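You operate a simulated robot arm through the tools that you are given. There is no shell and no other tool. Be economical: measure what you need, move in short steps, check, and stop when the job is done.

The job below is to be done with a simulated two-armed robot. You get a single attempt, and the scene is never put back.

TASK
Prove both travel stops at fast speed with the guard latched.
Fine: shut and latch the guard, speed knob to fast, run down till the yellow stop halts it, up till the blue one does, knob back to creep. Where these are worked on the way, their far stop is far enough and under half their travel is too little: speed knob.

Only the result counts: the job must be done as asked and must still hold three seconds after the hand-in. Knocking over, shifting, dropping, spilling or breaking anything else fails it.

THE ROBOT
Two 7-joint arms with two-finger parallel grippers on one trunk, on a base that drives. Base frame: it is fixed to the floor where the robot stands at the start and does not move with it; the origin is under the middle of the robot, x ahead of it, y to its left, z up. Units: m, degrees, N and s.
The left shoulder is at the start at [0.06, 0.189, 1.021], the right one opposite. With the tool pointing down near the work surface each hand reaches from about 0.1 to 0.6 m from the robot's upright axis, wherever it stands, measured 20 degrees to its own side. Places, roughly: guard [0.6, -0.3, 1.3]; guard latch [0.7, 0, 1.3]; speed knob [0.4, -0.8, 0.6]. Payload 3.43 kg a hand.
The TCP of each hand is the grasp point between the finger pads, 0.03 m short of the fingertips. In the tool frame z runs along the fingers and y along their closing line. The gripper opens to 0.094 m. The fingers are 0.028 m wide and 0.01 m thick; the gripper's body (0.05 by 0.096 m) begins 0.055 m behind the TCP.
Orientation is that of the tool frame in the base frame, as a unit quaternion [w, x, y, z]. With the fingers straight down and closing along the base's y, the tool's x points along the base's -x, its y along +y and its z along -z.

THE INTERFACE
- The arms move only by the tool step_arm. It takes "left_motion", "right_motion" or both (then of equal length, played together; a hand with none holds still); each is a list of rows, each a list of 7 numbers: the shift along the base's x, y, z in units of 50 mm (1.0 is 50 mm), then the turn, a rotation vector about the base's x, y, z in units of 5 degrees (1.0 is 5 degrees), then the opening in per cent of the stroke, from 0 (shut) to 100 (fully open). In form: [[x, y, z, wx, wy, wz, grip], ...]. A call has 1 to 8 rows; each row shifts and turns the commanded pose from where the row before left it. A call with a number of a shift or a turn outside -1 to 1 is refused whole. Each row takes 0.2 s and may step no farther than 0.05 m and 8.6 degrees from the row before; otherwise, or with a gripper value out of range, the whole call is refused. Where a pose cannot be reached the arm comes as near as it can. A force on the tool above 40 N (or 10 N above the force at the start of the call, whichever is more), or a blocked arm, ends the call early, and 0.2 s more pass. The fingers move at their own pace (about 0.153 m/s each) and stop on an object; they squeeze with about 29 N. The grip force told is the motor's: it shows also when the fingers shut on nothing. Time passes only in rows, and 0.2 s behind the last, so rows that do not move let the fingers close. The reply holds the time, the measured pose of the TCP, the force on the tool along the base axes, the opening and the grip force, in the units named above and with some noise, with the torque about the TCP (base axes, N m) and any sound that the robot's microphone picked up.
- Cameras (640 x 400 px; columns grow to the right, rows downward): "scene" is now at [0.0238, -0.0516, 1.5774]; the picture's right is [-0.46, -0.89, 0.00], its down [-0.68, 0.35, -0.65] and it looks along [0.57, -0.30, -0.76] (base axes); focal length 294 px, centre (320, 200). "left" rides on the left gripper at [0.076, -0.014, -0.103] in its tool frame; the picture's right is [0.18, 0.98, 0.00], its down [-0.75, 0.14, -0.64] and it looks along [-0.63, 0.12, 0.77] (tool axes); focal length 243 px, centre (320, 200). "right" rides on the right gripper at [0.076, 0.014, -0.103] in its tool frame; the picture's right is [-0.18, 0.98, 0.00], its down [-0.75, -0.14, -0.64] and it looks along [-0.63, -0.12, 0.77] (tool axes); focal length 243 px, centre (320, 200).
- grab_frame(camera): a new picture of that camera. The clock stands still meanwhile.
- lift_body(by): slides the trunk up (or, below 0, down) by that many m; the arms and the scene camera ride with it, the base frame stays. It gives what a move gives, with no picture.
- steer(legs): drives the robot by 1 to 6 legs, each [ahead, left, turn to the left] in m, m and degrees, along the robot's own axes; the way and the turn of a leg run together, so that a leg with both is an arc; at most 1.5 m and 180 degrees a leg. The arms and the cameras ride along, it lands a little off, and it stops where it bumps. It gives what a move gives.
- turn_head(pan, tilt): turns the head with the scene camera to pan (to the left, within 86 degrees either way) and tilt (down, from -29 to 69), counted from straight ahead of the robot. It gives what a move gives.
- pixel_to_xyz(camera, pixels): for up to 12 pixels [column, row] of the newest picture of that camera ("zoom" is the newest enlarged one), the place [x, y, z] in the base frame of the surface seen there, good to about 0.003 m, but the place of the scene camera against the robot may be out by one fixed shift of up to 0.025 m in any direction. The clock stands still meanwhile.
- zoom(camera, box): a new picture of the part [left, top, right, bottom] of that camera's present view, enlarged. The clock stands still meanwhile.
- job_done(): hands the job in; it is judged then, once.

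Keep the steps short. Do not move on a guess: measure, check each grasp and each placing, and mend mistakes. In all there are 80 turns and 62 pictures (those below and enlarged ones count). Leave the grippers open and the arms clear of the work at the hand-in unless told otherwise, and finish with a single line.

The tools are called after "Call:" by a JSON object that holds its "name" and its "arguments". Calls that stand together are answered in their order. step_arm: Moves the arms, as the interface text tells. Its arguments: {"type":"object","properties":{"left_motion":{"type":"array"},"right_motion":{"type":"array"}},"required":[]} The other tools are called the same way: lift_body (by) slides the trunk up or down; steer (legs) drives the base; turn_head (pan, tilt) turns the head that bears the scene camera; grab_frame (camera) takes a picture; pixel_to_xyz (camera, pixels) gives the place of the surface under pixels of a picture; zoom (camera, box) takes an enlarged picture of a part of a camera's view; job_done () hands the job in.

At the start:

```text
t: 0.0
left_ee_pos: [0.4754, -0.0425, 0.9997]
left_orientation: [0.0, 0.0, 1.0, 0.001]
left_force: [0.3, 0.0, -0.8]
left_wrist_torque: [0.02, -0.01, -0.02]
left_grip_width: 0.0938
left_grasp_force: 0.1
right_ee_pos: [0.3465, -0.393, 1.0002]
right_orientation: [0.001, 0.001, 1.0, 0.0]
right_force: [0.4, 0.2, 0.1]
right_wrist_torque: [-0.03, -0.02, -0.02]
right_grip_width: 0.0941
right_grasp_force: 0.1
trunk travel left (down, up): [-0.693, 0.297]
robot x, y, heading: [-0.002, -0.0042, -0.1]
head pan, tilt: [-27.3, 49.8]
```

scene: 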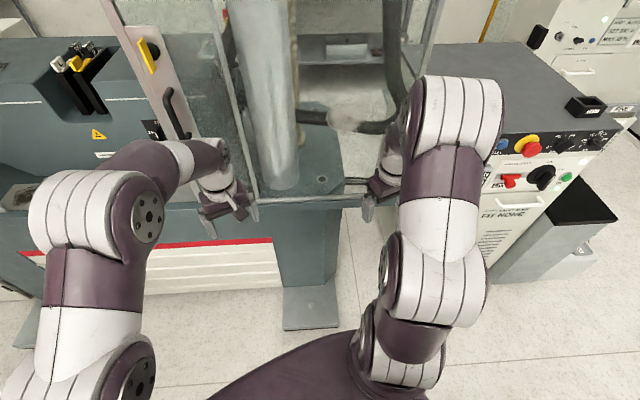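
right: 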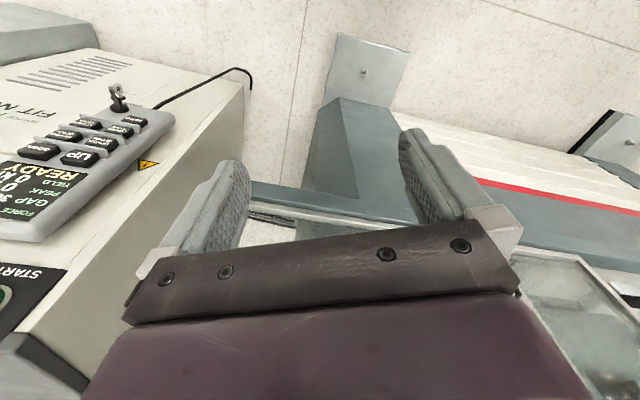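
left: 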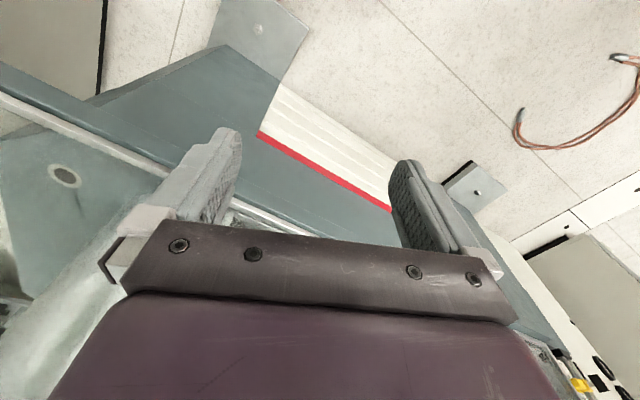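

The picture shows a test machine with a guard and a console on the right. I'll turn the head up to see the machine.

Call:
{"name": "turn_head", "arguments": {"pan": -15, "tilt": 15}}

Call:
{"name": "grab_frame", "arguments": {"camera": "scene"}}

Call:
{"name": "turn_head", "arguments": {"pan": -60, "tilt": 40}}

Call:
{"name": "grab_frame", "arguments": {"camera": "scene"}}

```text
t: 1.0
left_ee_pos: [0.4766, -0.0412, 1.0002]
left_orientation: [0.0, 0.0, 1.0, 0.0]
left_force: [0.1, 0.0, -0.4]
left_wrist_torque: [-0.02, -0.03, 0.0]
left_grip_width: 0.0939
left_grasp_force: 0.1
right_ee_pos: [0.3457, -0.3928, 1.0004]
right_orientation: [-0.001, 0.0, 1.0, 0.0]
right_force: [-0.7, -0.4, 0.3]
right_wrist_torque: [0.01, 0.01, 0.01]
right_grip_width: 0.0942
right_grasp_force: 0.0
trunk travel left (down, up): [-0.693, 0.297]
robot x, y, heading: [0.0026, -0.0021, 0.1]
head pan, tilt: [-15.0, 15.0]
```

```text
58 pictures are left
```

scene: 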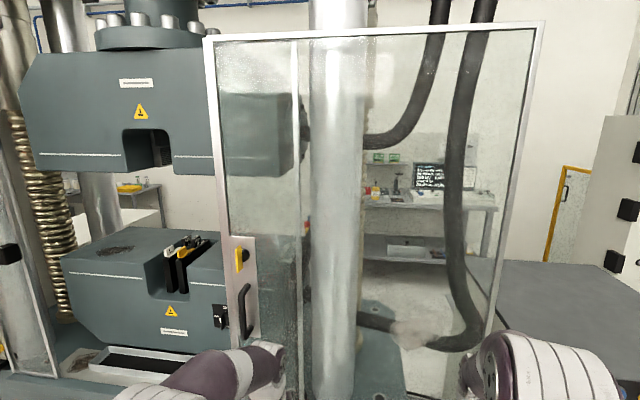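

```text
t: 2.1
left_ee_pos: [0.4762, -0.0404, 0.9999]
left_orientation: [0.0, 0.0, 1.0, -0.001]
left_force: [0.1, 0.1, 0.1]
left_wrist_torque: [0.01, 0.01, -0.02]
left_grip_width: 0.0939
left_grasp_force: 0.0
right_ee_pos: [0.3464, -0.3926, 0.9999]
right_orientation: [0.0, 0.0, 1.0, 0.0]
right_force: [0.4, -0.1, -0.1]
right_wrist_torque: [0.01, 0.01, -0.02]
right_grip_width: 0.0942
right_grasp_force: 0.0
trunk travel left (down, up): [-0.693, 0.297]
robot x, y, heading: [-0.0005, -0.003, -0.2]
head pan, tilt: [-60.0, 40.0]
```

```text
57 pictures are left
```

scene: 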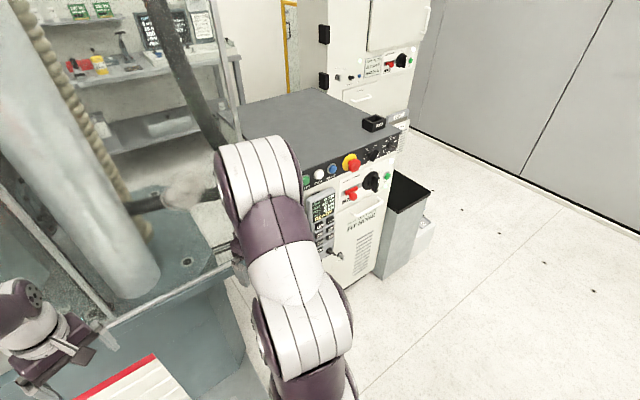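

The console stands on the right: pendant at about (322,220), panel at (360,160). I'll zoom in to read it and measure some points.

Call:
{"name": "zoom", "arguments": {"camera": "scene", "box": [290, 120, 410, 195]}}

Call:
{"name": "pixel_to_xyz", "arguments": {"camera": "scene", "pixels": [[353, 163], [351, 193], [371, 181], [387, 177], [320, 205], [332, 255], [305, 183], [320, 177], [333, 169], [373, 121], [372, 153], [387, 146]]}}

Call:
{"name": "zoom", "arguments": {"camera": "scene", "box": [290, 175, 380, 275]}}

```text
5.33 times, centred on (350, 158) of scene
```

zoom: 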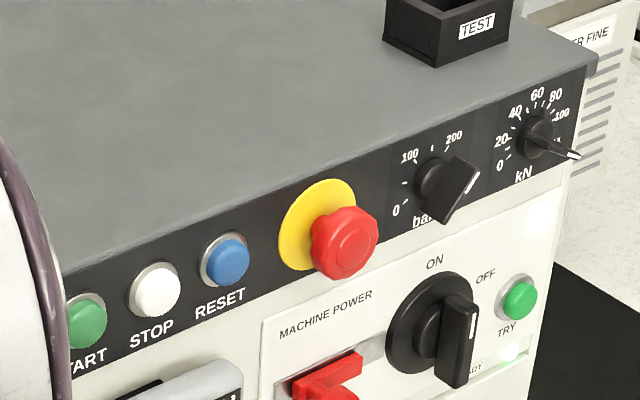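

```text
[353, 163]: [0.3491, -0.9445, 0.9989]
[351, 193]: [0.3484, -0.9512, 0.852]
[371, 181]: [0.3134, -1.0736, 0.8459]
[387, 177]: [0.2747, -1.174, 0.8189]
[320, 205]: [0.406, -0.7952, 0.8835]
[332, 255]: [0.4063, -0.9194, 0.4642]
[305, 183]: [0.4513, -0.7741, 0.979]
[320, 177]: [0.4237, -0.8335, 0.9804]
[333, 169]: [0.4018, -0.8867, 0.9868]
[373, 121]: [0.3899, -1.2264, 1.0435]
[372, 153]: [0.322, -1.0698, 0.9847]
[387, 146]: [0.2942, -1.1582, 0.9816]
```

```text
4.00 times, centred on (335, 225) of scene
```

zoom: 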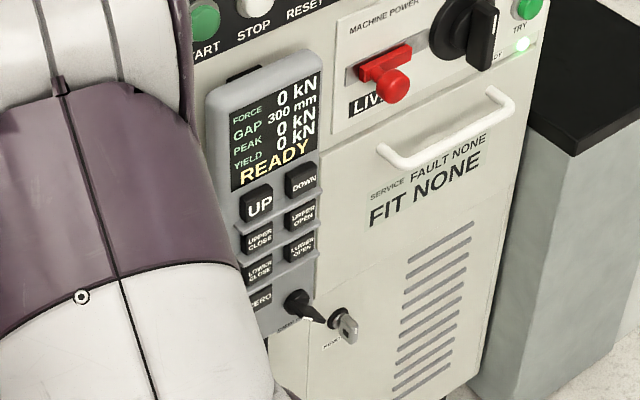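

Now the guard: I'll look at its handle, latch and rails, and at the left.

Call:
{"name": "turn_head", "arguments": {"pan": 10, "tilt": 25}}

Call:
{"name": "grab_frame", "arguments": {"camera": "scene"}}

Call:
{"name": "turn_head", "arguments": {"pan": -5, "tilt": -20}}

Call:
{"name": "grab_frame", "arguments": {"camera": "scene"}}

```text
t: 3.5
left_ee_pos: [0.477, -0.0414, 1.0014]
left_orientation: [0.0, 0.0, 1.0, 0.0]
left_force: [-0.7, 0.1, 0.1]
left_wrist_torque: [0.03, 0.0, 0.01]
left_grip_width: 0.0941
left_grasp_force: 0.1
right_ee_pos: [0.3463, -0.3922, 0.9997]
right_orientation: [0.0, 0.001, 1.0, -0.001]
right_force: [0.4, 0.1, -0.6]
right_wrist_torque: [0.01, 0.06, -0.01]
right_grip_width: 0.0941
right_grasp_force: 0.0
trunk travel left (down, up): [-0.693, 0.297]
robot x, y, heading: [0.0018, 0.0008, 0.0]
head pan, tilt: [10.0, 25.0]
```

```text
54 pictures are left
```

scene: 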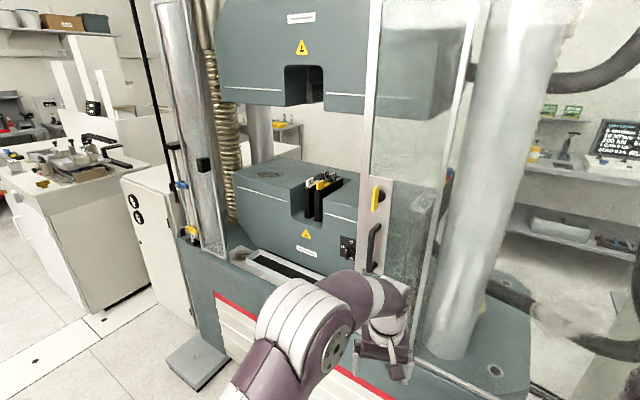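

```text
t: 4.7
left_ee_pos: [0.4759, -0.0411, 0.9999]
left_orientation: [0.0, 0.0, 1.0, 0.001]
left_force: [-0.1, -0.4, -0.2]
left_wrist_torque: [0.0, -0.02, 0.02]
left_grip_width: 0.0939
left_grasp_force: 0.1
right_ee_pos: [0.3457, -0.3935, 1.0002]
right_orientation: [0.0, 0.0, 1.0, 0.0]
right_force: [0.4, -1.0, 0.5]
right_wrist_torque: [-0.01, 0.0, 0.04]
right_grip_width: 0.0939
right_grasp_force: 0.0
trunk travel left (down, up): [-0.693, 0.297]
robot x, y, heading: [0.001, 0.0001, 0.1]
head pan, tilt: [-5.0, -20.0]
```

```text
53 pictures are left
```

scene: 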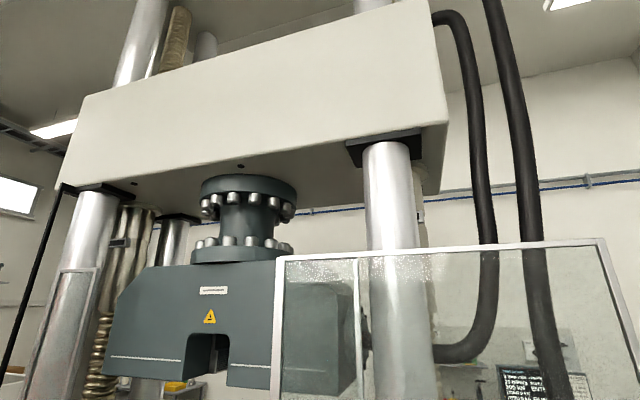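

I see a stop rod at left with blue (182,185) and yellow (190,232) collars. I'll go back to the middle view and measure the guard's geometry.

Call:
{"name": "turn_head", "arguments": {"pan": -8, "tilt": 22}}

Call:
{"name": "grab_frame", "arguments": {"camera": "scene"}}

Call:
{"name": "zoom", "arguments": {"camera": "scene", "box": [200, 130, 440, 290]}}

```text
t: 5.7
left_ee_pos: [0.476, -0.042, 0.9994]
left_orientation: [0.0, 0.0, 1.0, 0.0]
left_force: [-0.1, -0.1, 0.5]
left_wrist_torque: [-0.01, 0.0, -0.01]
left_grip_width: 0.0941
left_grasp_force: 0.1
right_ee_pos: [0.3462, -0.3935, 1.0012]
right_orientation: [0.0, 0.0, 1.0, 0.0]
right_force: [0.0, -0.9, -0.2]
right_wrist_torque: [-0.03, 0.01, -0.02]
right_grip_width: 0.0939
right_grasp_force: 0.1
trunk travel left (down, up): [-0.693, 0.297]
robot x, y, heading: [-0.0002, -0.0019, -0.0]
head pan, tilt: [-8.0, 22.0]
```

```text
52 pictures are left
```

scene: 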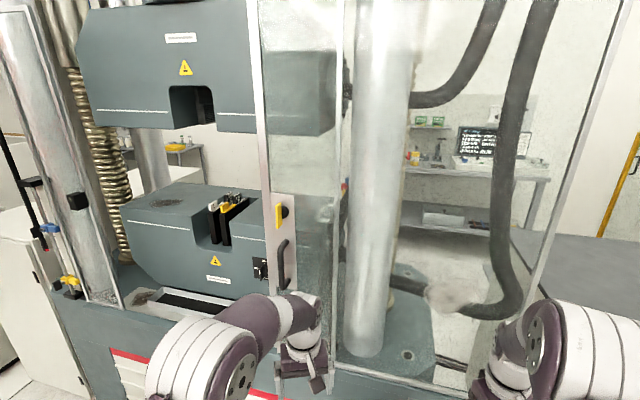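

```text
2.50 times, centred on (320, 210) of scene
```

zoom: 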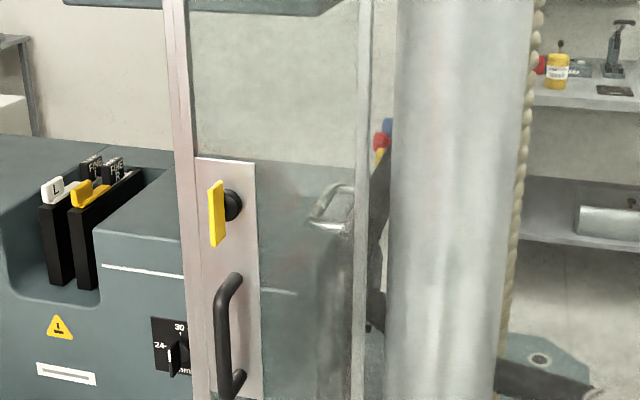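

Call:
{"name": "pixel_to_xyz", "arguments": {"camera": "scene", "pixels": [[280, 216], [283, 262], [281, 286], [270, 200], [256, 60], [336, 180], [338, 60], [620, 20], [531, 299], [120, 300], [79, 201], [62, 120]]}}

Call:
{"name": "pixel_to_xyz", "arguments": {"camera": "scene", "pixels": [[68, 285], [50, 229], [33, 183], [40, 230], [285, 213], [292, 230], [170, 310], [420, 375], [215, 140], [260, 270], [300, 240], [258, 120]]}}

Call:
{"name": "zoom", "arguments": {"camera": "scene", "box": [0, 130, 160, 310]}}

```text
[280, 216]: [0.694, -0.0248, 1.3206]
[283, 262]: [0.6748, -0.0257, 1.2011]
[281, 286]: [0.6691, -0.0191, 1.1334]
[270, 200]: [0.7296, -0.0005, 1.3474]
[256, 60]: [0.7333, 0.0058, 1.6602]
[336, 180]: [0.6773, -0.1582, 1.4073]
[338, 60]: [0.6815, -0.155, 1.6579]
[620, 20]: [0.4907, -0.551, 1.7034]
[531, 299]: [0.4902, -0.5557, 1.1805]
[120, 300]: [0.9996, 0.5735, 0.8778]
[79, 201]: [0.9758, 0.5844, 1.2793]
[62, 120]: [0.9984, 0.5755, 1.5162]
```

```text
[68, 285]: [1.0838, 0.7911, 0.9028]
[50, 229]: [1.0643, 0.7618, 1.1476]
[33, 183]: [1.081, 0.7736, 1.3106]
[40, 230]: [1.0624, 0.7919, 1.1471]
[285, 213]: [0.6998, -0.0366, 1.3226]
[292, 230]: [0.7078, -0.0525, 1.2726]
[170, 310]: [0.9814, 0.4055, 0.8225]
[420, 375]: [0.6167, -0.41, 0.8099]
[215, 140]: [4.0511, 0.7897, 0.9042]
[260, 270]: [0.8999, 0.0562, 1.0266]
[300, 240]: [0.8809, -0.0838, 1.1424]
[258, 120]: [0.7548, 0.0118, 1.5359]
```

```text
2.22 times, centred on (80, 220) of scene
```

zoom: 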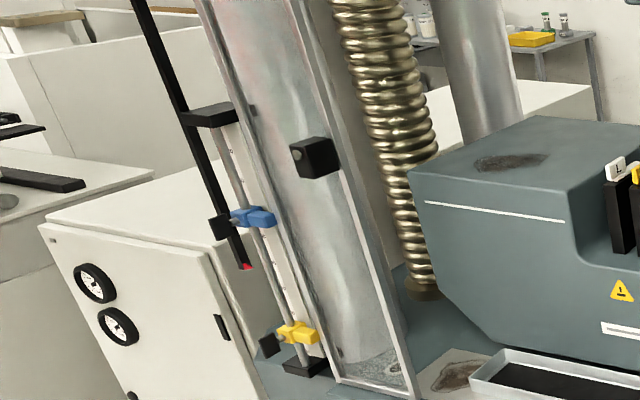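

The guard is a sliding one: its leading edge is at (0.733, 0.006), it slides along (0.397, 0.918), and the catch block on the left post is at (0.976, 0.584, 1.28). I plan to square up to it, so I'll check the floor on the left first and take a close look at the latch.

Call:
{"name": "zoom", "arguments": {"camera": "scene", "box": [240, 180, 320, 300]}}

Call:
{"name": "turn_head", "arguments": {"pan": 20, "tilt": 60}}

Call:
{"name": "grab_frame", "arguments": {"camera": "scene"}}

```text
3.33 times, centred on (280, 240) of scene
```

zoom: 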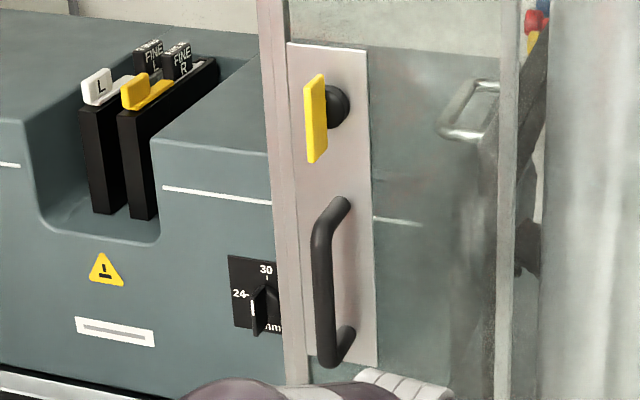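

```text
t: 6.8
left_ee_pos: [0.476, -0.0416, 0.9994]
left_orientation: [0.0, 0.0, 1.0, 0.0]
left_force: [-0.4, -0.6, -0.1]
left_wrist_torque: [-0.01, -0.01, -0.02]
left_grip_width: 0.0938
left_grasp_force: 0.0
right_ee_pos: [0.3463, -0.3932, 0.9994]
right_orientation: [0.001, 0.0, 1.0, 0.0]
right_force: [0.2, 0.7, 0.5]
right_wrist_torque: [-0.01, 0.0, 0.02]
right_grip_width: 0.0939
right_grasp_force: 0.1
trunk travel left (down, up): [-0.693, 0.297]
robot x, y, heading: [0.0015, 0.0043, -0.0]
head pan, tilt: [20.0, 60.0]
```

```text
48 pictures are left
```

scene: 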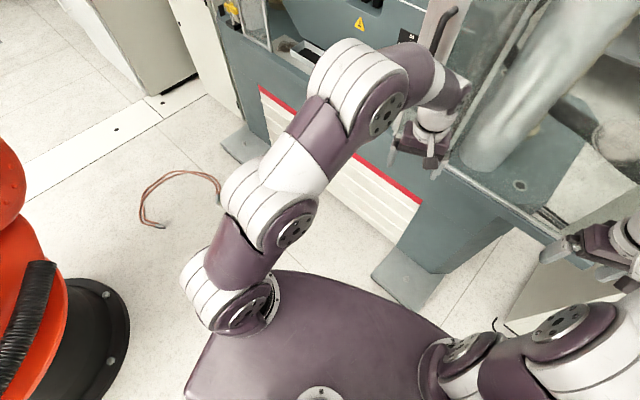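

Call:
{"name": "pixel_to_xyz", "arguments": {"camera": "scene", "pixels": [[100, 300], [145, 215], [160, 226], [218, 190], [380, 275], [425, 310], [235, 150], [265, 95], [60, 290], [125, 340], [15, 160], [420, 215]]}}

```text
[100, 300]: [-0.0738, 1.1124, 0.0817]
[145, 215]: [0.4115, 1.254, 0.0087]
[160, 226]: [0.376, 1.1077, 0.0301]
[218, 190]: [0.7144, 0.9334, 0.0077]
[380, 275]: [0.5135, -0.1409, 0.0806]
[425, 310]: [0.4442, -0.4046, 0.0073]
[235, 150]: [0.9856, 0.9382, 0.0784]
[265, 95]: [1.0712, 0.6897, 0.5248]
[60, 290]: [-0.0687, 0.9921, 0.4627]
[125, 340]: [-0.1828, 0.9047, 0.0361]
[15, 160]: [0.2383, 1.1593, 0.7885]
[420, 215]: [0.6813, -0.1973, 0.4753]
```

Floor is clear: foot plates start 0.53 m ahead along the guard normal, and the orange object is at about (-0.1, 1.0). I'll turn square to the guard and sidestep left.

Call:
{"name": "steer", "arguments": {"legs": [[0, 0, -23.4], [0, 0.35, 0]]}}

Call:
{"name": "turn_head", "arguments": {"pan": 0, "tilt": 35}}

Call:
{"name": "grab_frame", "arguments": {"camera": "scene"}}

```text
t: 10.2
left_ee_pos: [0.5573, 0.0914, 0.9998]
left_orientation: [0.0, 0.205, 0.979, 0.0]
left_force: [0.0, -0.9, -1.0]
left_wrist_torque: [-0.03, -0.02, -0.02]
left_grip_width: 0.0939
left_grasp_force: 0.0
right_ee_pos: [0.2987, -0.1783, 1.0006]
right_orientation: [0.0, 0.205, 0.979, 0.0]
right_force: [0.1, 0.0, -0.3]
right_wrist_torque: [0.01, 0.0, -0.03]
right_grip_width: 0.0942
right_grasp_force: 0.0
trunk travel left (down, up): [-0.693, 0.297]
robot x, y, heading: [0.1386, 0.3209, -23.4]
head pan, tilt: [20.0, 60.0]
```

```text
t: 11.1
left_ee_pos: [0.5564, 0.0896, 1.0001]
left_orientation: [0.0, 0.204, 0.979, 0.0]
left_force: [-0.1, -0.7, -0.4]
left_wrist_torque: [-0.02, 0.01, 0.01]
left_grip_width: 0.0938
left_grasp_force: 0.0
right_ee_pos: [0.2988, -0.1788, 0.999]
right_orientation: [-0.001, 0.205, 0.979, 0.0]
right_force: [0.1, -0.4, -0.2]
right_wrist_torque: [-0.04, 0.02, 0.01]
right_grip_width: 0.0942
right_grasp_force: 0.1
trunk travel left (down, up): [-0.693, 0.297]
robot x, y, heading: [0.1375, 0.3227, -23.6]
head pan, tilt: [0.0, 35.0]
```

```text
47 pictures are left
```

scene: 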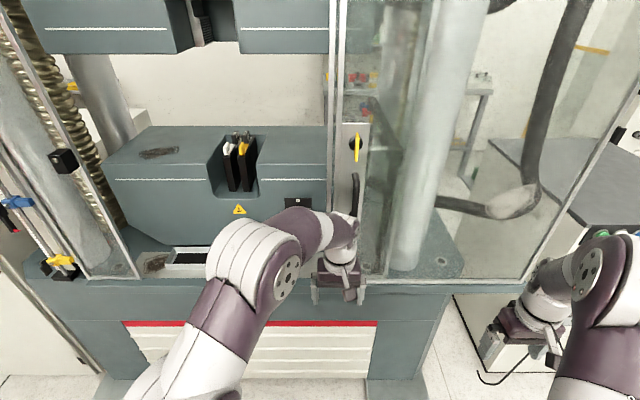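

I'll tilt the left hand from straight down to horizontal facing the guard, lifting it to handle height (~1.17).

Call:
{"name": "step_arm", "arguments": {"left_motion": [[0, 0, 0.2, -0.4325, -1, 0, 100], [0, 0, 0.2, -0.4325, -1, 0, 100], [0, 0, 0.2, -0.4325, -1, 0, 100], [0, 0, 0.2, -0.4325, -1, 0, 100], [0, 0, 0.2, -0.4325, -1, 0, 100], [0, 0, 0.2, -0.4325, -1, 0, 100], [0, 0, 0.2, -0.4325, -1, 0, 100], [0, 0, 0.2, -0.4325, -1, 0, 100]]}}

Call:
{"name": "step_arm", "arguments": {"left_motion": [[0, 0, 0.2, -0.4325, -1, 0, 100], [0, 0, 0.2, -0.4325, -1, 0, 100], [0, 0, 0.2, -0.4325, -1, 0, 100], [0, 0, 0.2, -0.4325, -1, 0, 100], [0, 0, 0.2, -0.4325, -1, 0, 100], [0, 0, 0.2, -0.4325, -1, 0, 100], [0, 0, 0.2, -0.4325, -1, 0, 100], [0, 0, 0.2, -0.4325, -1, 0, 100]]}}

Call:
{"name": "grab_frame", "arguments": {"camera": "left"}}

Call:
{"name": "grab_frame", "arguments": {"camera": "scene"}}

```text
t: 12.9
left_ee_pos: [0.5581, 0.0914, 1.0802]
left_orientation: [0.365, 0.19, 0.909, -0.075]
left_force: [-0.3, 0.2, 0.2]
left_wrist_torque: [0.01, 0.02, 0.0]
left_grip_width: 0.0937
left_grasp_force: 0.0
right_ee_pos: [0.2979, -0.1785, 1.0011]
right_orientation: [0.0, 0.205, 0.979, 0.0]
right_force: [-0.2, 0.3, 0.2]
right_wrist_torque: [0.0, -0.03, -0.02]
right_grip_width: 0.094
right_grasp_force: 0.2
trunk travel left (down, up): [-0.693, 0.297]
robot x, y, heading: [0.1378, 0.322, -23.4]
head pan, tilt: [0.0, 35.0]
```

```text
t: 14.7
left_ee_pos: [0.5569, 0.0901, 1.1514]
left_orientation: [0.641, 0.155, 0.74, -0.132]
left_force: [0.0, -0.6, -0.4]
left_wrist_torque: [0.0, 0.01, 0.01]
left_grip_width: 0.0937
left_grasp_force: 0.1
left hand out of reach, approached as far as the arm can: row 8
right_ee_pos: [0.2988, -0.1783, 1.0002]
right_orientation: [-0.001, 0.204, 0.979, -0.001]
right_force: [0.2, 0.8, -0.5]
right_wrist_torque: [0.02, -0.01, 0.0]
right_grip_width: 0.0944
right_grasp_force: 0.0
trunk travel left (down, up): [-0.693, 0.297]
robot x, y, heading: [0.1409, 0.3194, -23.8]
head pan, tilt: [0.0, 35.0]
```

```text
46 pictures are left
```

left: 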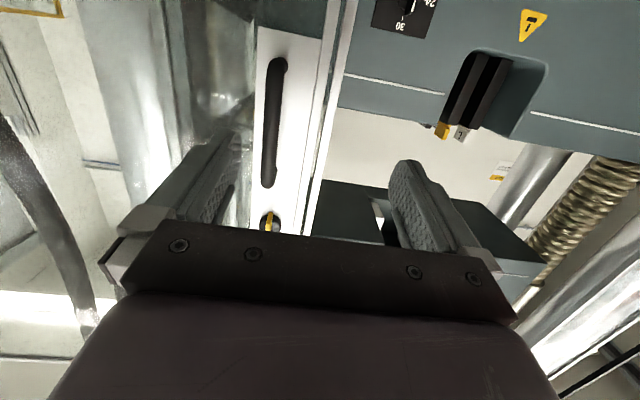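

```text
45 pictures are left
```

scene: 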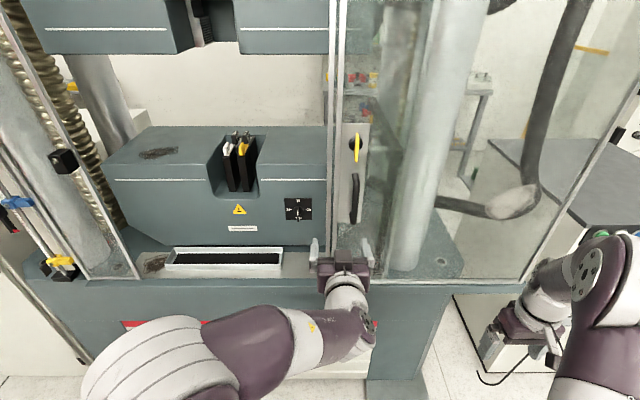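

The hand is nearly level. The wrist camera sees the picture inverted: handle at (272,120), latch lever at (268,222). I'll measure them with this camera.

Call:
{"name": "pixel_to_xyz", "arguments": {"camera": "left", "pixels": [[279, 65], [273, 100], [270, 140], [267, 180], [268, 218], [265, 225], [300, 150], [325, 100], [258, 100], [284, 232]]}}

Call:
{"name": "pixel_to_xyz", "arguments": {"camera": "scene", "pixels": [[355, 185], [354, 210], [356, 148], [63, 160], [338, 150], [353, 145], [350, 172], [132, 275]]}}

Call:
{"name": "zoom", "arguments": {"camera": "scene", "box": [320, 110, 400, 230]}}

```text
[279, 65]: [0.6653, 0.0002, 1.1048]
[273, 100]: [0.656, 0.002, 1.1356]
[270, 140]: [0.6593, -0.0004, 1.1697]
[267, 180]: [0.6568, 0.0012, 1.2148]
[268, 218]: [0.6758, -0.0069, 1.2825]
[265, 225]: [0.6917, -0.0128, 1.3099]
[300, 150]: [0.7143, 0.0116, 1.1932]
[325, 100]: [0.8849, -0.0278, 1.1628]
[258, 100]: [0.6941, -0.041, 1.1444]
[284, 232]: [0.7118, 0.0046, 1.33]
```

```text
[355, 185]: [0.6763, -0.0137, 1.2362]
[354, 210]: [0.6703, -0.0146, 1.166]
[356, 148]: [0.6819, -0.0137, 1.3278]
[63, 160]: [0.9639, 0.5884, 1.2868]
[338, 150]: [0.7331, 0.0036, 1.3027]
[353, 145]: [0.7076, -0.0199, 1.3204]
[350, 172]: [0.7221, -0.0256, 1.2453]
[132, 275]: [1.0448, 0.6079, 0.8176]
```

```text
3.33 times, centred on (360, 170) of scene
```

zoom: 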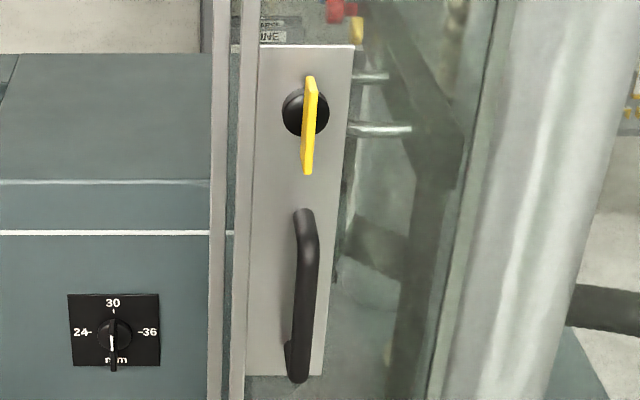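

The wrist camera puts the handle bar at about (0.665,-0.002), z 1.10–1.22, and the scene camera is off by about (+0.017,-0.015). I'll align sideways, then go in around the bar with the fingers open.

Call:
{"name": "step_arm", "arguments": {"left_motion": [[-0.333, -0.771, 0, 0, 0, 0, 100], [0.795, -0.344, 0, 0, 0, 0, 100], [0.795, -0.344, 0, 0, 0, 0, 100], [0.4, -0.173, 0, 0, 0, 0, 100]]}}

Call:
{"name": "grab_frame", "arguments": {"camera": "left"}}

```text
t: 15.7
left_ee_pos: [0.6404, 0.0078, 1.1501]
left_orientation: [0.64, 0.154, 0.741, -0.131]
left_force: [0.3, -0.6, 0.1]
left_wrist_torque: [0.0, 0.04, 0.01]
left_grip_width: 0.0938
left_grasp_force: 0.2
right_ee_pos: [0.2984, -0.1783, 0.9988]
right_orientation: [0.0, 0.205, 0.979, 0.0]
right_force: [-0.8, 0.0, -0.1]
right_wrist_torque: [0.02, 0.03, -0.01]
right_grip_width: 0.0941
right_grasp_force: 0.0
trunk travel left (down, up): [-0.693, 0.297]
robot x, y, heading: [0.1399, 0.3222, -23.4]
head pan, tilt: [0.0, 35.0]
```

```text
43 pictures are left
```

left: 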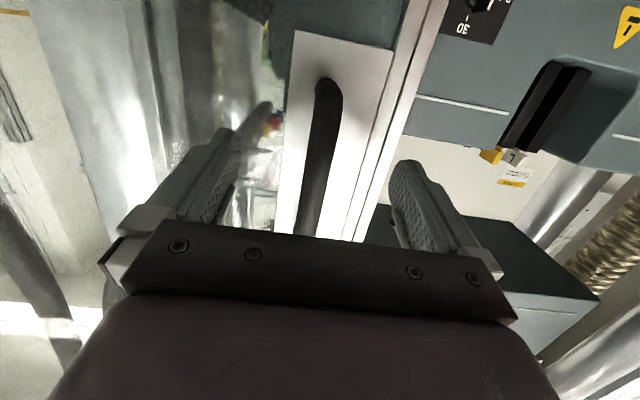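

The bar is centred between the fingers. I'll go 20 mm further and close.

Call:
{"name": "step_arm", "arguments": {"left_motion": [[0.37, -0.16, 0, 0, 0, 0, 100], [0, 0, 0, 0, 0, 0, 0], [0, 0, 0, 0, 0, 0, 0], [0, 0, 0, 0, 0, 0, 0]]}}

```text
t: 16.7
left_ee_pos: [0.6604, -0.0009, 1.1488]
left_orientation: [0.641, 0.154, 0.74, -0.131]
left_force: [2.9, -2.0, -1.7]
left_wrist_torque: [-0.02, -0.03, -0.01]
left_grip_width: 0.02
left_grasp_force: 44.7
right_ee_pos: [0.2995, -0.1795, 0.9993]
right_orientation: [0.0, 0.205, 0.979, 0.0]
right_force: [-0.5, -0.5, 0.8]
right_wrist_torque: [0.0, -0.01, 0.0]
right_grip_width: 0.0939
right_grasp_force: 0.1
trunk travel left (down, up): [-0.693, 0.297]
robot x, y, heading: [0.142, 0.3163, -23.6]
head pan, tilt: [0.0, 35.0]
```

The bar is gripped (20 mm wide). I'll slide the guard along its track, a short pull first.

Call:
{"name": "step_arm", "arguments": {"left_motion": [[0.2, 0.46, 0, 0, 0, 0, 0], [0.2, 0.46, 0, 0, 0, 0, 0], [0.2, 0.46, 0, 0, 0, 0, 0], [0.2, 0.46, 0, 0, 0, 0, 0]]}}

```text
t: 17.7
left_ee_pos: [0.7004, 0.096, 1.1477]
left_orientation: [0.64, 0.154, 0.741, -0.131]
left_force: [6.7, -0.6, -0.4]
left_wrist_torque: [0.04, 0.04, -0.1]
left_grip_width: 0.0202
left_grasp_force: 45.2
right_ee_pos: [0.3011, -0.1766, 1.0]
right_orientation: [-0.001, 0.205, 0.979, -0.001]
right_force: [0.5, -0.4, 0.0]
right_wrist_torque: [-0.01, 0.01, -0.04]
right_grip_width: 0.0942
right_grasp_force: 0.1
trunk travel left (down, up): [-0.693, 0.297]
robot x, y, heading: [0.1377, 0.3231, -23.6]
head pan, tilt: [0.0, 35.0]
```

It slides easily. Continuing.

Call:
{"name": "step_arm", "arguments": {"left_motion": [[0.35, 0.81, 0, 0, 0, 0, 0], [0.35, 0.81, 0, 0, 0, 0, 0], [0.35, 0.81, 0, 0, 0, 0, 0], [0.35, 0.81, 0, 0, 0, 0, 0], [0.35, 0.81, 0, 0, 0, 0, 0], [0.35, 0.81, 0, 0, 0, 0, 0], [0.35, 0.81, 0, 0, 0, 0, 0], [0.35, 0.81, 0, 0, 0, 0, 0]]}}

Call:
{"name": "grab_frame", "arguments": {"camera": "scene"}}

```text
t: 18.3
left_ee_pos: [0.7293, 0.1584, 1.1481]
left_orientation: [0.643, 0.153, 0.739, -0.132]
left_force: [-30.5, 19.3, 6.9]
left_wrist_torque: [-0.43, -0.52, 0.0]
left_grip_width: 0.0204
left_grasp_force: 44.9
left hand out of reach, approached as far as the arm can: row 1, 2
right_ee_pos: [0.2928, -0.1724, 1.0035]
right_orientation: [0.003, 0.205, 0.979, -0.003]
right_force: [0.2, 0.0, -0.3]
right_wrist_torque: [-0.01, 0.03, 0.0]
right_grip_width: 0.0939
right_grasp_force: 0.0
trunk travel left (down, up): [-0.693, 0.297]
robot x, y, heading: [0.1393, 0.3203, -23.5]
head pan, tilt: [0.0, 35.0]
stopped in row 2 (left hand): the force on the tool passed its limit at 43 N (the readings are from after the stop); the commanded pose is now the measured one
```

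```text
42 pictures are left
```

scene: 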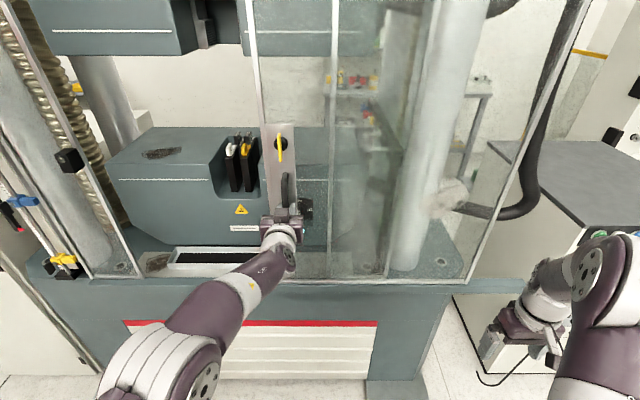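

The arm hits a reach limit with the hand this level. I'll loosen the grip and tip the hand down ~33° about the bar, to hook it at a gentler angle that reaches better.

Call:
{"name": "step_arm", "arguments": {"left_motion": [[0, 0, 0, 0, 0, 0, 60], [-0.1, 0.043, 0, 0.4325, 1, 0, 60], [0, 0, 0, 0.4325, 1, 0, 60], [0, 0, 0, 0.4325, 1, 0, 60], [0, 0, 0, 0.4325, 1, 0, 60], [0, 0, 0, 0.4325, 1, 0, 60], [0, 0, 0, 0.4325, 1, 0, 60]]}}

Call:
{"name": "grab_frame", "arguments": {"camera": "left"}}

```text
t: 19.9
left_ee_pos: [0.7311, 0.1546, 1.1407]
left_orientation: [0.403, 0.188, 0.892, -0.084]
left_force: [-1.4, 1.0, 0.6]
left_wrist_torque: [-0.01, 0.04, 0.02]
left_grip_width: 0.0564
left_grasp_force: 0.0
right_ee_pos: [0.2984, -0.1794, 0.9994]
right_orientation: [-0.001, 0.204, 0.979, 0.0]
right_force: [-0.3, 0.0, -0.4]
right_wrist_torque: [0.02, 0.04, -0.01]
right_grip_width: 0.094
right_grasp_force: 0.0
trunk travel left (down, up): [-0.693, 0.297]
robot x, y, heading: [0.1351, 0.3213, -23.3]
head pan, tilt: [0.0, 35.0]
```

```text
41 pictures are left
```

left: 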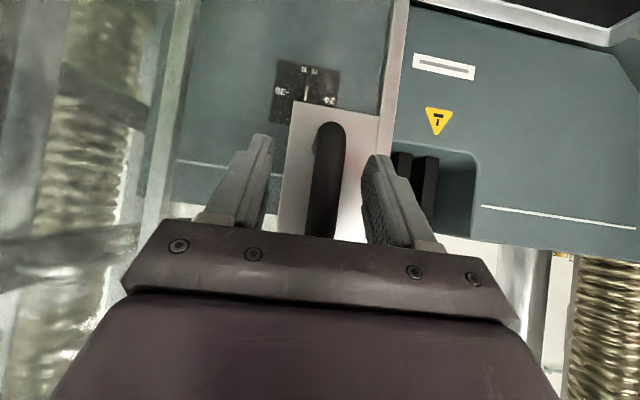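

The bar is still between the fingers at the new angle. I'll push the guard on to the left.

Call:
{"name": "step_arm", "arguments": {"left_motion": [[0.318, 0.734, 0, 0, 0, 0, 50], [0.318, 0.734, 0, 0, 0, 0, 50], [0.318, 0.734, 0, 0, 0, 0, 50], [0.318, 0.734, 0, 0, 0, 0, 50], [0.318, 0.734, 0, 0, 0, 0, 50]]}}

```text
t: 21.1
left_ee_pos: [0.8131, 0.3392, 1.1432]
left_orientation: [0.404, 0.185, 0.892, -0.082]
left_force: [0.2, 1.0, 0.7]
left_wrist_torque: [-0.04, -0.02, -0.03]
left_grip_width: 0.047
left_grasp_force: 0.0
right_ee_pos: [0.2973, -0.1774, 1.0005]
right_orientation: [-0.001, 0.204, 0.979, -0.001]
right_force: [1.1, 0.2, -0.1]
right_wrist_torque: [0.0, 0.04, 0.02]
right_grip_width: 0.0938
right_grasp_force: 0.1
trunk travel left (down, up): [-0.693, 0.297]
robot x, y, heading: [0.1347, 0.3227, -23.8]
head pan, tilt: [0.0, 35.0]
```

No reach problem. Continuing toward the post.

Call:
{"name": "step_arm", "arguments": {"left_motion": [[0.318, 0.734, 0, 0, 0, 0, 50], [0.318, 0.734, 0, 0, 0, 0, 50], [0.318, 0.734, 0, 0, 0, 0, 50], [0.318, 0.734, 0, 0, 0, 0, 50]]}}

Call:
{"name": "grab_frame", "arguments": {"camera": "scene"}}

```text
t: 22.1
left_ee_pos: [0.8753, 0.4857, 1.1414]
left_orientation: [0.405, 0.186, 0.891, -0.082]
left_force: [-0.3, 0.4, 0.0]
left_wrist_torque: [-0.04, -0.01, -0.02]
left_grip_width: 0.0472
left_grasp_force: 0.1
right_ee_pos: [0.2986, -0.1778, 1.0003]
right_orientation: [0.0, 0.204, 0.979, -0.001]
right_force: [0.1, 0.7, -0.4]
right_wrist_torque: [-0.04, -0.03, 0.01]
right_grip_width: 0.0943
right_grasp_force: 0.0
trunk travel left (down, up): [-0.693, 0.297]
robot x, y, heading: [0.1404, 0.3217, -23.5]
head pan, tilt: [0.0, 35.0]
```

```text
40 pictures are left
```

scene: 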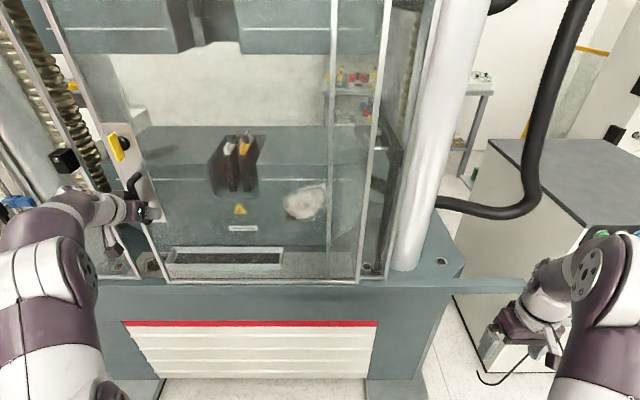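

A small gap remains to the post. I'll push in small steps until the force rises.

Call:
{"name": "step_arm", "arguments": {"left_motion": [[0.16, 0.367, 0, 0, 0, 0, 50], [0.16, 0.367, 0, 0, 0, 0, 50], [0.16, 0.367, 0, 0, 0, 0, 50], [0.16, 0.367, 0, 0, 0, 0, 50], [0.16, 0.367, 0, 0, 0, 0, 50]]}}

Call:
{"name": "grab_frame", "arguments": {"camera": "scene"}}

```text
t: 23.3
left_ee_pos: [0.9141, 0.5781, 1.1427]
left_orientation: [0.405, 0.186, 0.891, -0.082]
left_force: [0.1, -3.5, -1.6]
left_wrist_torque: [0.08, -0.05, 0.03]
left_grip_width: 0.0491
left_grasp_force: 1.6
right_ee_pos: [0.2975, -0.1785, 0.9985]
right_orientation: [0.0, 0.204, 0.979, 0.0]
right_force: [0.4, 0.3, 0.0]
right_wrist_torque: [-0.07, 0.0, 0.01]
right_grip_width: 0.0941
right_grasp_force: 0.0
trunk travel left (down, up): [-0.693, 0.297]
robot x, y, heading: [0.1359, 0.3207, -23.6]
head pan, tilt: [0.0, 35.0]
```

```text
39 pictures are left
```

scene: 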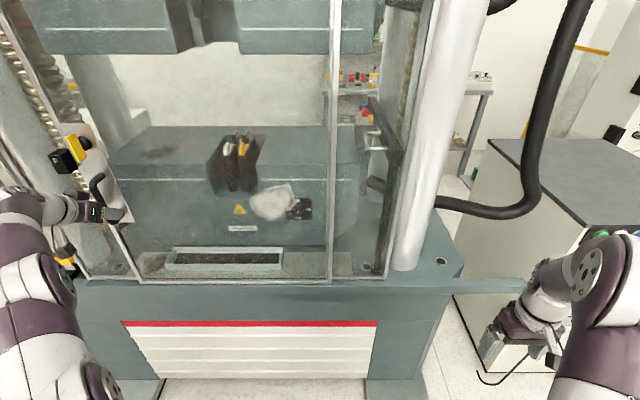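

The force is starting to show (-3.5 N). I'll push 20 mm more in small steps and zoom on the latch.

Call:
{"name": "step_arm", "arguments": {"left_motion": [[0.08, 0.184, 0, 0, 0, 0, 50], [0.08, 0.184, 0, 0, 0, 0, 50]]}}

Call:
{"name": "zoom", "arguments": {"camera": "scene", "box": [30, 110, 150, 290]}}

```text
t: 24.1
left_ee_pos: [0.9187, 0.5833, 1.1425]
left_orientation: [0.4, 0.193, 0.892, -0.088]
left_force: [-16.3, -22.2, 0.5]
left_wrist_torque: [0.36, -0.07, -0.11]
left_grip_width: 0.0627
left_grasp_force: 14.2
right_ee_pos: [0.2921, -0.1828, 0.9979]
right_orientation: [0.001, 0.206, 0.979, 0.002]
right_force: [0.3, -0.3, 0.1]
right_wrist_torque: [-0.01, 0.02, 0.0]
right_grip_width: 0.0937
right_grasp_force: 0.0
trunk travel left (down, up): [-0.693, 0.297]
robot x, y, heading: [0.137, 0.3176, -24.0]
head pan, tilt: [0.0, 35.0]
stopped in row 2 (left hand): the force on the tool passed its limit at 41 N (the readings are from after the stop); the commanded pose is now the measured one
```

```text
2.22 times, centred on (90, 200) of scene
```

zoom: 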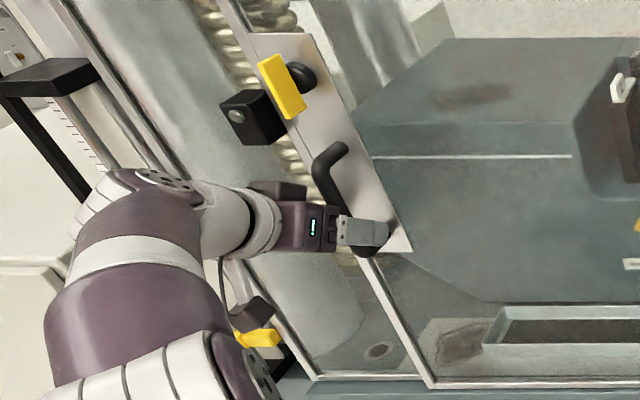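

The guard hit its shut end (41 N). Now I'll back the left hand off the handle and raise it to view the latch.

Call:
{"name": "step_arm", "arguments": {"left_motion": [[-0.04, -0.09, 0, 0, 0, 0, 100], [-0.5, 0.216, 0, 0, 0, 0, 100], [-0.734, 0.318, 0, 0, 0, 0, 100], [-0.734, 0.318, 0, 0, 0, 0, 100], [0, 0, 0.8, 0, 0, 0, 100]]}}

Call:
{"name": "grab_frame", "arguments": {"camera": "left"}}

Call:
{"name": "zoom", "arguments": {"camera": "scene", "box": [30, 110, 150, 200]}}

```text
t: 25.3
left_ee_pos: [0.8215, 0.6261, 1.1789]
left_orientation: [0.401, 0.19, 0.892, -0.088]
left_force: [0.4, 0.6, 0.7]
left_wrist_torque: [0.0, 0.0, -0.05]
left_grip_width: 0.094
left_grasp_force: 0.0
right_ee_pos: [0.2957, -0.1793, 0.9996]
right_orientation: [0.0, 0.206, 0.979, 0.0]
right_force: [-0.4, 0.3, -0.7]
right_wrist_torque: [0.0, 0.01, 0.0]
right_grip_width: 0.0938
right_grasp_force: 0.1
trunk travel left (down, up): [-0.693, 0.297]
robot x, y, heading: [0.1356, 0.3172, -23.5]
head pan, tilt: [0.0, 35.0]
```

```text
37 pictures are left
```

left: 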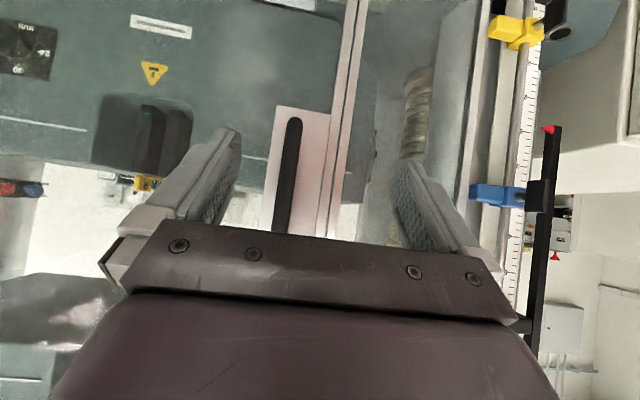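

```text
4.44 times, centred on (90, 155) of scene
```

zoom: 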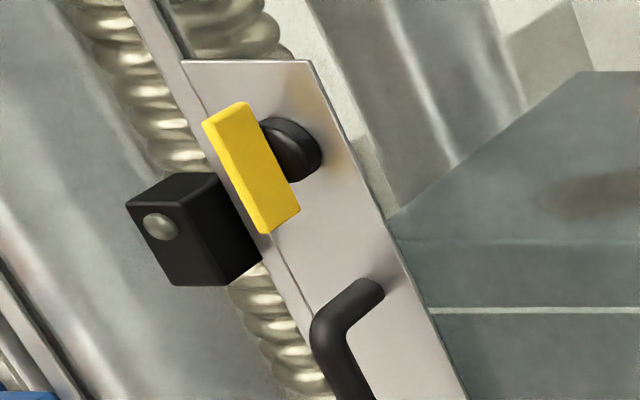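

I see the yellow lever bar upright in front of its boss, beside the catch block. I'll measure the lever's ends.

Call:
{"name": "pixel_to_xyz", "arguments": {"camera": "zoom", "pixels": [[225, 115], [250, 165], [272, 225], [215, 128], [290, 205], [160, 228], [230, 240], [300, 150], [345, 210], [270, 190], [345, 300], [245, 108]]}}

Call:
{"name": "pixel_to_xyz", "arguments": {"camera": "left", "pixels": [[294, 122], [288, 170], [282, 215], [310, 200]]}}

```text
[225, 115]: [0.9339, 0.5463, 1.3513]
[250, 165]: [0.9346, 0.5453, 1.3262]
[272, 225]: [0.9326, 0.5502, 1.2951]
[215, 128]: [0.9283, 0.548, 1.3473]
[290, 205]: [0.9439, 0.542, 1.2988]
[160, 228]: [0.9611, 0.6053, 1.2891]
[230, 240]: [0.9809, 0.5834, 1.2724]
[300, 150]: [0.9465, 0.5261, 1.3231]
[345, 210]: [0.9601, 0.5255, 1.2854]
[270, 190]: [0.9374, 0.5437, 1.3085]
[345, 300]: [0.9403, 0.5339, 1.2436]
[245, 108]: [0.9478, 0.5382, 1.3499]
```

```text
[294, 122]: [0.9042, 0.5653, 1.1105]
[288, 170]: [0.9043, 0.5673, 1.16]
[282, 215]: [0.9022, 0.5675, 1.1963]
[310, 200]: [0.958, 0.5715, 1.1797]
```

I'll raise the hand ~0.14 m so the wrist camera can measure the lever accurately.

Call:
{"name": "step_arm", "arguments": {"left_motion": [[0, 0, 0.9, 0, 0, 0, 100], [0, 0, 0.9, 0, 0, 0, 100], [0, 0, 0.9, 0, 0, 0, 100]]}}

Call:
{"name": "grab_frame", "arguments": {"camera": "left"}}

```text
t: 26.1
left_ee_pos: [0.8047, 0.5907, 1.2634]
left_orientation: [0.405, 0.187, 0.891, -0.082]
left_force: [0.6, -0.1, 0.4]
left_wrist_torque: [0.01, 0.0, 0.03]
left_grip_width: 0.094
left_grasp_force: 0.1
left hand out of reach, approached as far as the arm can: row 1, 2, 3
right_ee_pos: [0.2954, -0.1785, 1.0011]
right_orientation: [0.0, 0.205, 0.979, -0.001]
right_force: [0.3, 0.2, 0.5]
right_wrist_torque: [0.0, 0.02, 0.03]
right_grip_width: 0.0938
right_grasp_force: 0.0
trunk travel left (down, up): [-0.693, 0.297]
robot x, y, heading: [0.1348, 0.3212, -23.5]
head pan, tilt: [0.0, 35.0]
```

```text
35 pictures are left
```

left: 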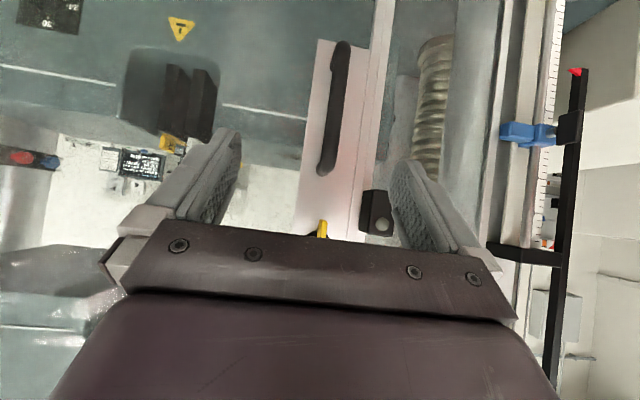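

The arm tops out here, so I'll lift the trunk 0.12 m and sidestep a bit left for easier reach.

Call:
{"name": "lift_body", "arguments": {"by": 0.12}}

Call:
{"name": "grab_frame", "arguments": {"camera": "left"}}

```text
t: 27.6
left_ee_pos: [0.8067, 0.5918, 1.3827]
left_orientation: [0.405, 0.187, 0.891, -0.082]
left_force: [0.3, 0.8, -0.3]
left_wrist_torque: [-0.01, -0.01, -0.06]
left_grip_width: 0.0939
left_grasp_force: 0.1
right_ee_pos: [0.2972, -0.1795, 1.1199]
right_orientation: [0.0, 0.205, 0.979, 0.0]
right_force: [0.2, 0.1, 0.2]
right_wrist_torque: [-0.01, 0.02, 0.02]
right_grip_width: 0.0938
right_grasp_force: 0.0
trunk travel left (down, up): [-0.813, 0.177]
robot x, y, heading: [0.1373, 0.3174, -23.5]
head pan, tilt: [0.0, 35.0]
```

```text
34 pictures are left
```

left: 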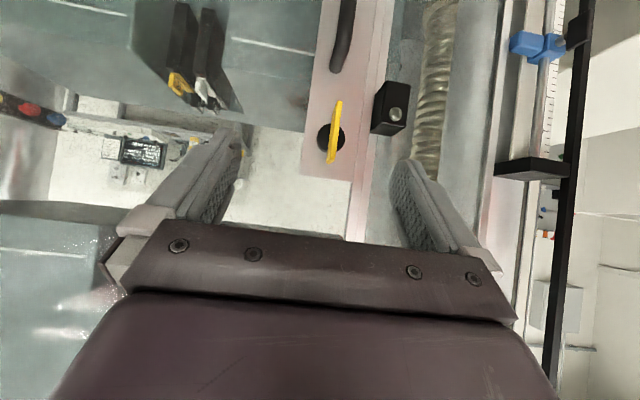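

Call:
{"name": "pixel_to_xyz", "arguments": {"camera": "left", "pixels": [[339, 102], [335, 130], [332, 160], [322, 138], [398, 113], [384, 112], [375, 125], [345, 145], [310, 160], [405, 97]]}}

Call:
{"name": "zoom", "arguments": {"camera": "left", "box": [280, 70, 440, 180]}}

```text
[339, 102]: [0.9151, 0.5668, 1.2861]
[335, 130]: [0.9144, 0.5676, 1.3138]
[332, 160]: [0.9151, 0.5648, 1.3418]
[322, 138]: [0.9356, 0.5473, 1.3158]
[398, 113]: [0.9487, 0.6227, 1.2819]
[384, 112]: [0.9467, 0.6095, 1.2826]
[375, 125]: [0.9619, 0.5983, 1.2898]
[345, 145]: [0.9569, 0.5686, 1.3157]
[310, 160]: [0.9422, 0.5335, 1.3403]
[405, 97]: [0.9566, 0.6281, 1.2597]
```

```text
3.64 times, centred on (360, 125) of left
```

zoom: 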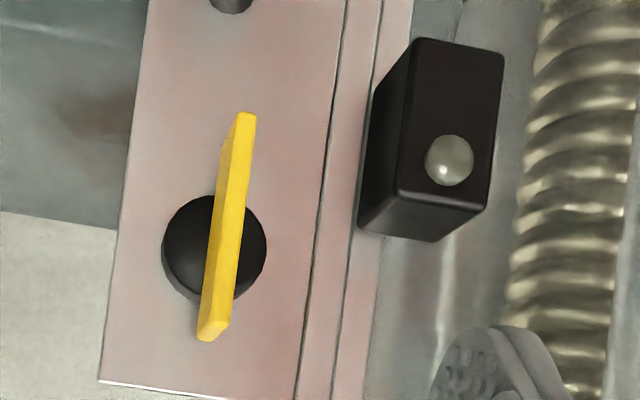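

The lever blade is at (0.915, 0.566), z 1.284–1.344. I'll close the fingers and bring them down to the right of its lower half, still in front.

Call:
{"name": "step_arm", "arguments": {"left_motion": [[-0.124, -0.285, -0.9, 0, 0, 0, 0], [0.7, -0.303, -0.91, 0, 0, 0, 0], [0, 0, 0, 0, 0, 0, 0]]}}

Call:
{"name": "grab_frame", "arguments": {"camera": "left"}}

```text
refused: row 2 steps farther than a row can; nothing moved
```

```text
32 pictures are left
```

left: 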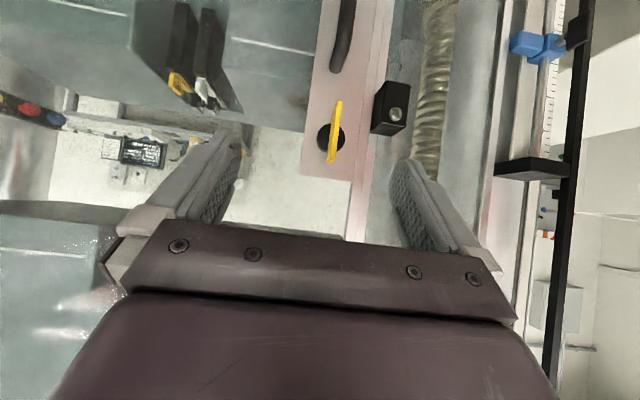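

The step was too long. I'll split it into smaller rows.

Call:
{"name": "step_arm", "arguments": {"left_motion": [[-0.124, -0.285, -0.6, 0, 0, 0, 0], [0.35, -0.151, -0.6, 0, 0, 0, 0], [0.35, -0.151, -0.6, 0, 0, 0, 0], [0, 0, 0, 0, 0, 0, 0]]}}

Call:
{"name": "grab_frame", "arguments": {"camera": "left"}}

```text
t: 28.6
left_ee_pos: [0.8351, 0.5615, 1.2902]
left_orientation: [0.406, 0.187, 0.891, -0.082]
left_force: [-0.6, -0.4, 0.5]
left_wrist_torque: [-0.02, -0.03, 0.0]
left_grip_width: 0.0001
left_grasp_force: 29.2
right_ee_pos: [0.2962, -0.1795, 1.1212]
right_orientation: [-0.001, 0.206, 0.979, 0.001]
right_force: [-1.3, 0.2, 0.1]
right_wrist_torque: [0.01, -0.03, 0.01]
right_grip_width: 0.0942
right_grasp_force: 0.0
trunk travel left (down, up): [-0.813, 0.177]
robot x, y, heading: [0.1398, 0.3148, -23.8]
head pan, tilt: [0.0, 35.0]
```

```text
31 pictures are left
```

left: 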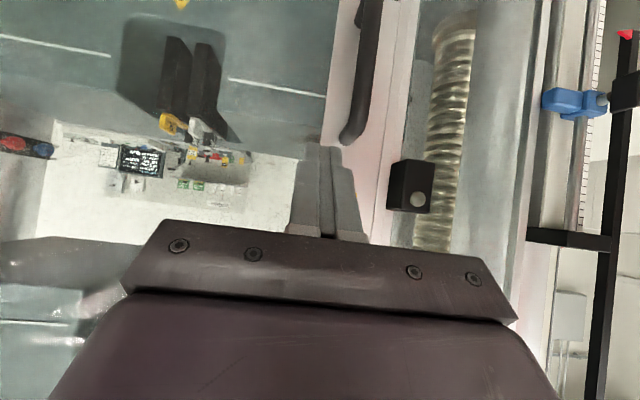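

The hand is placed 35 mm right of the lever. I'll go in and push its lower end left, then up.

Call:
{"name": "step_arm", "arguments": {"left_motion": [[0.569, -0.246, 0, 0, 0, 0, 0], [0.569, -0.246, 0, 0, 0, 0, 0], [0.0953, 0.2203, 0, 0, 0, 0, 0], [0.0953, 0.2203, 0, 0, 0, 0, 0], [0.0953, 0.2203, 0, 0, 0, 0, 0], [0.0953, 0.2203, 0, 0, 0, 0, 0]]}}

Call:
{"name": "zoom", "arguments": {"camera": "scene", "box": [20, 150, 180, 270]}}

```text
t: 29.8
left_ee_pos: [0.9001, 0.5561, 1.294]
left_orientation: [0.4, 0.194, 0.891, -0.09]
left_force: [-11.8, -26.2, 3.9]
left_wrist_torque: [0.4, -0.23, -0.2]
left_grip_width: 0.0
left_grasp_force: 29.1
right_ee_pos: [0.2908, -0.1829, 1.1197]
right_orientation: [0.001, 0.208, 0.978, 0.001]
right_force: [-0.6, 0.5, 0.2]
right_wrist_torque: [-0.04, -0.02, -0.04]
right_grip_width: 0.0941
right_grasp_force: 0.0
trunk travel left (down, up): [-0.813, 0.177]
robot x, y, heading: [0.1344, 0.3189, -23.9]
head pan, tilt: [0.0, 35.0]
stopped in row 6 (left hand): the force on the tool passed its limit at 50 N (the readings are from after the stop); the commanded pose is now the measured one
```

```text
3.33 times, centred on (100, 210) of scene
```

zoom: 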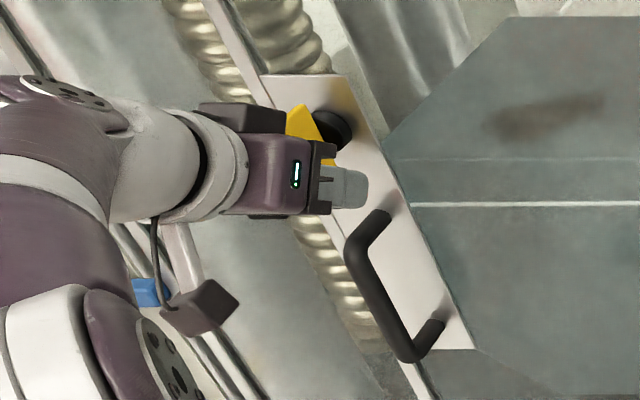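

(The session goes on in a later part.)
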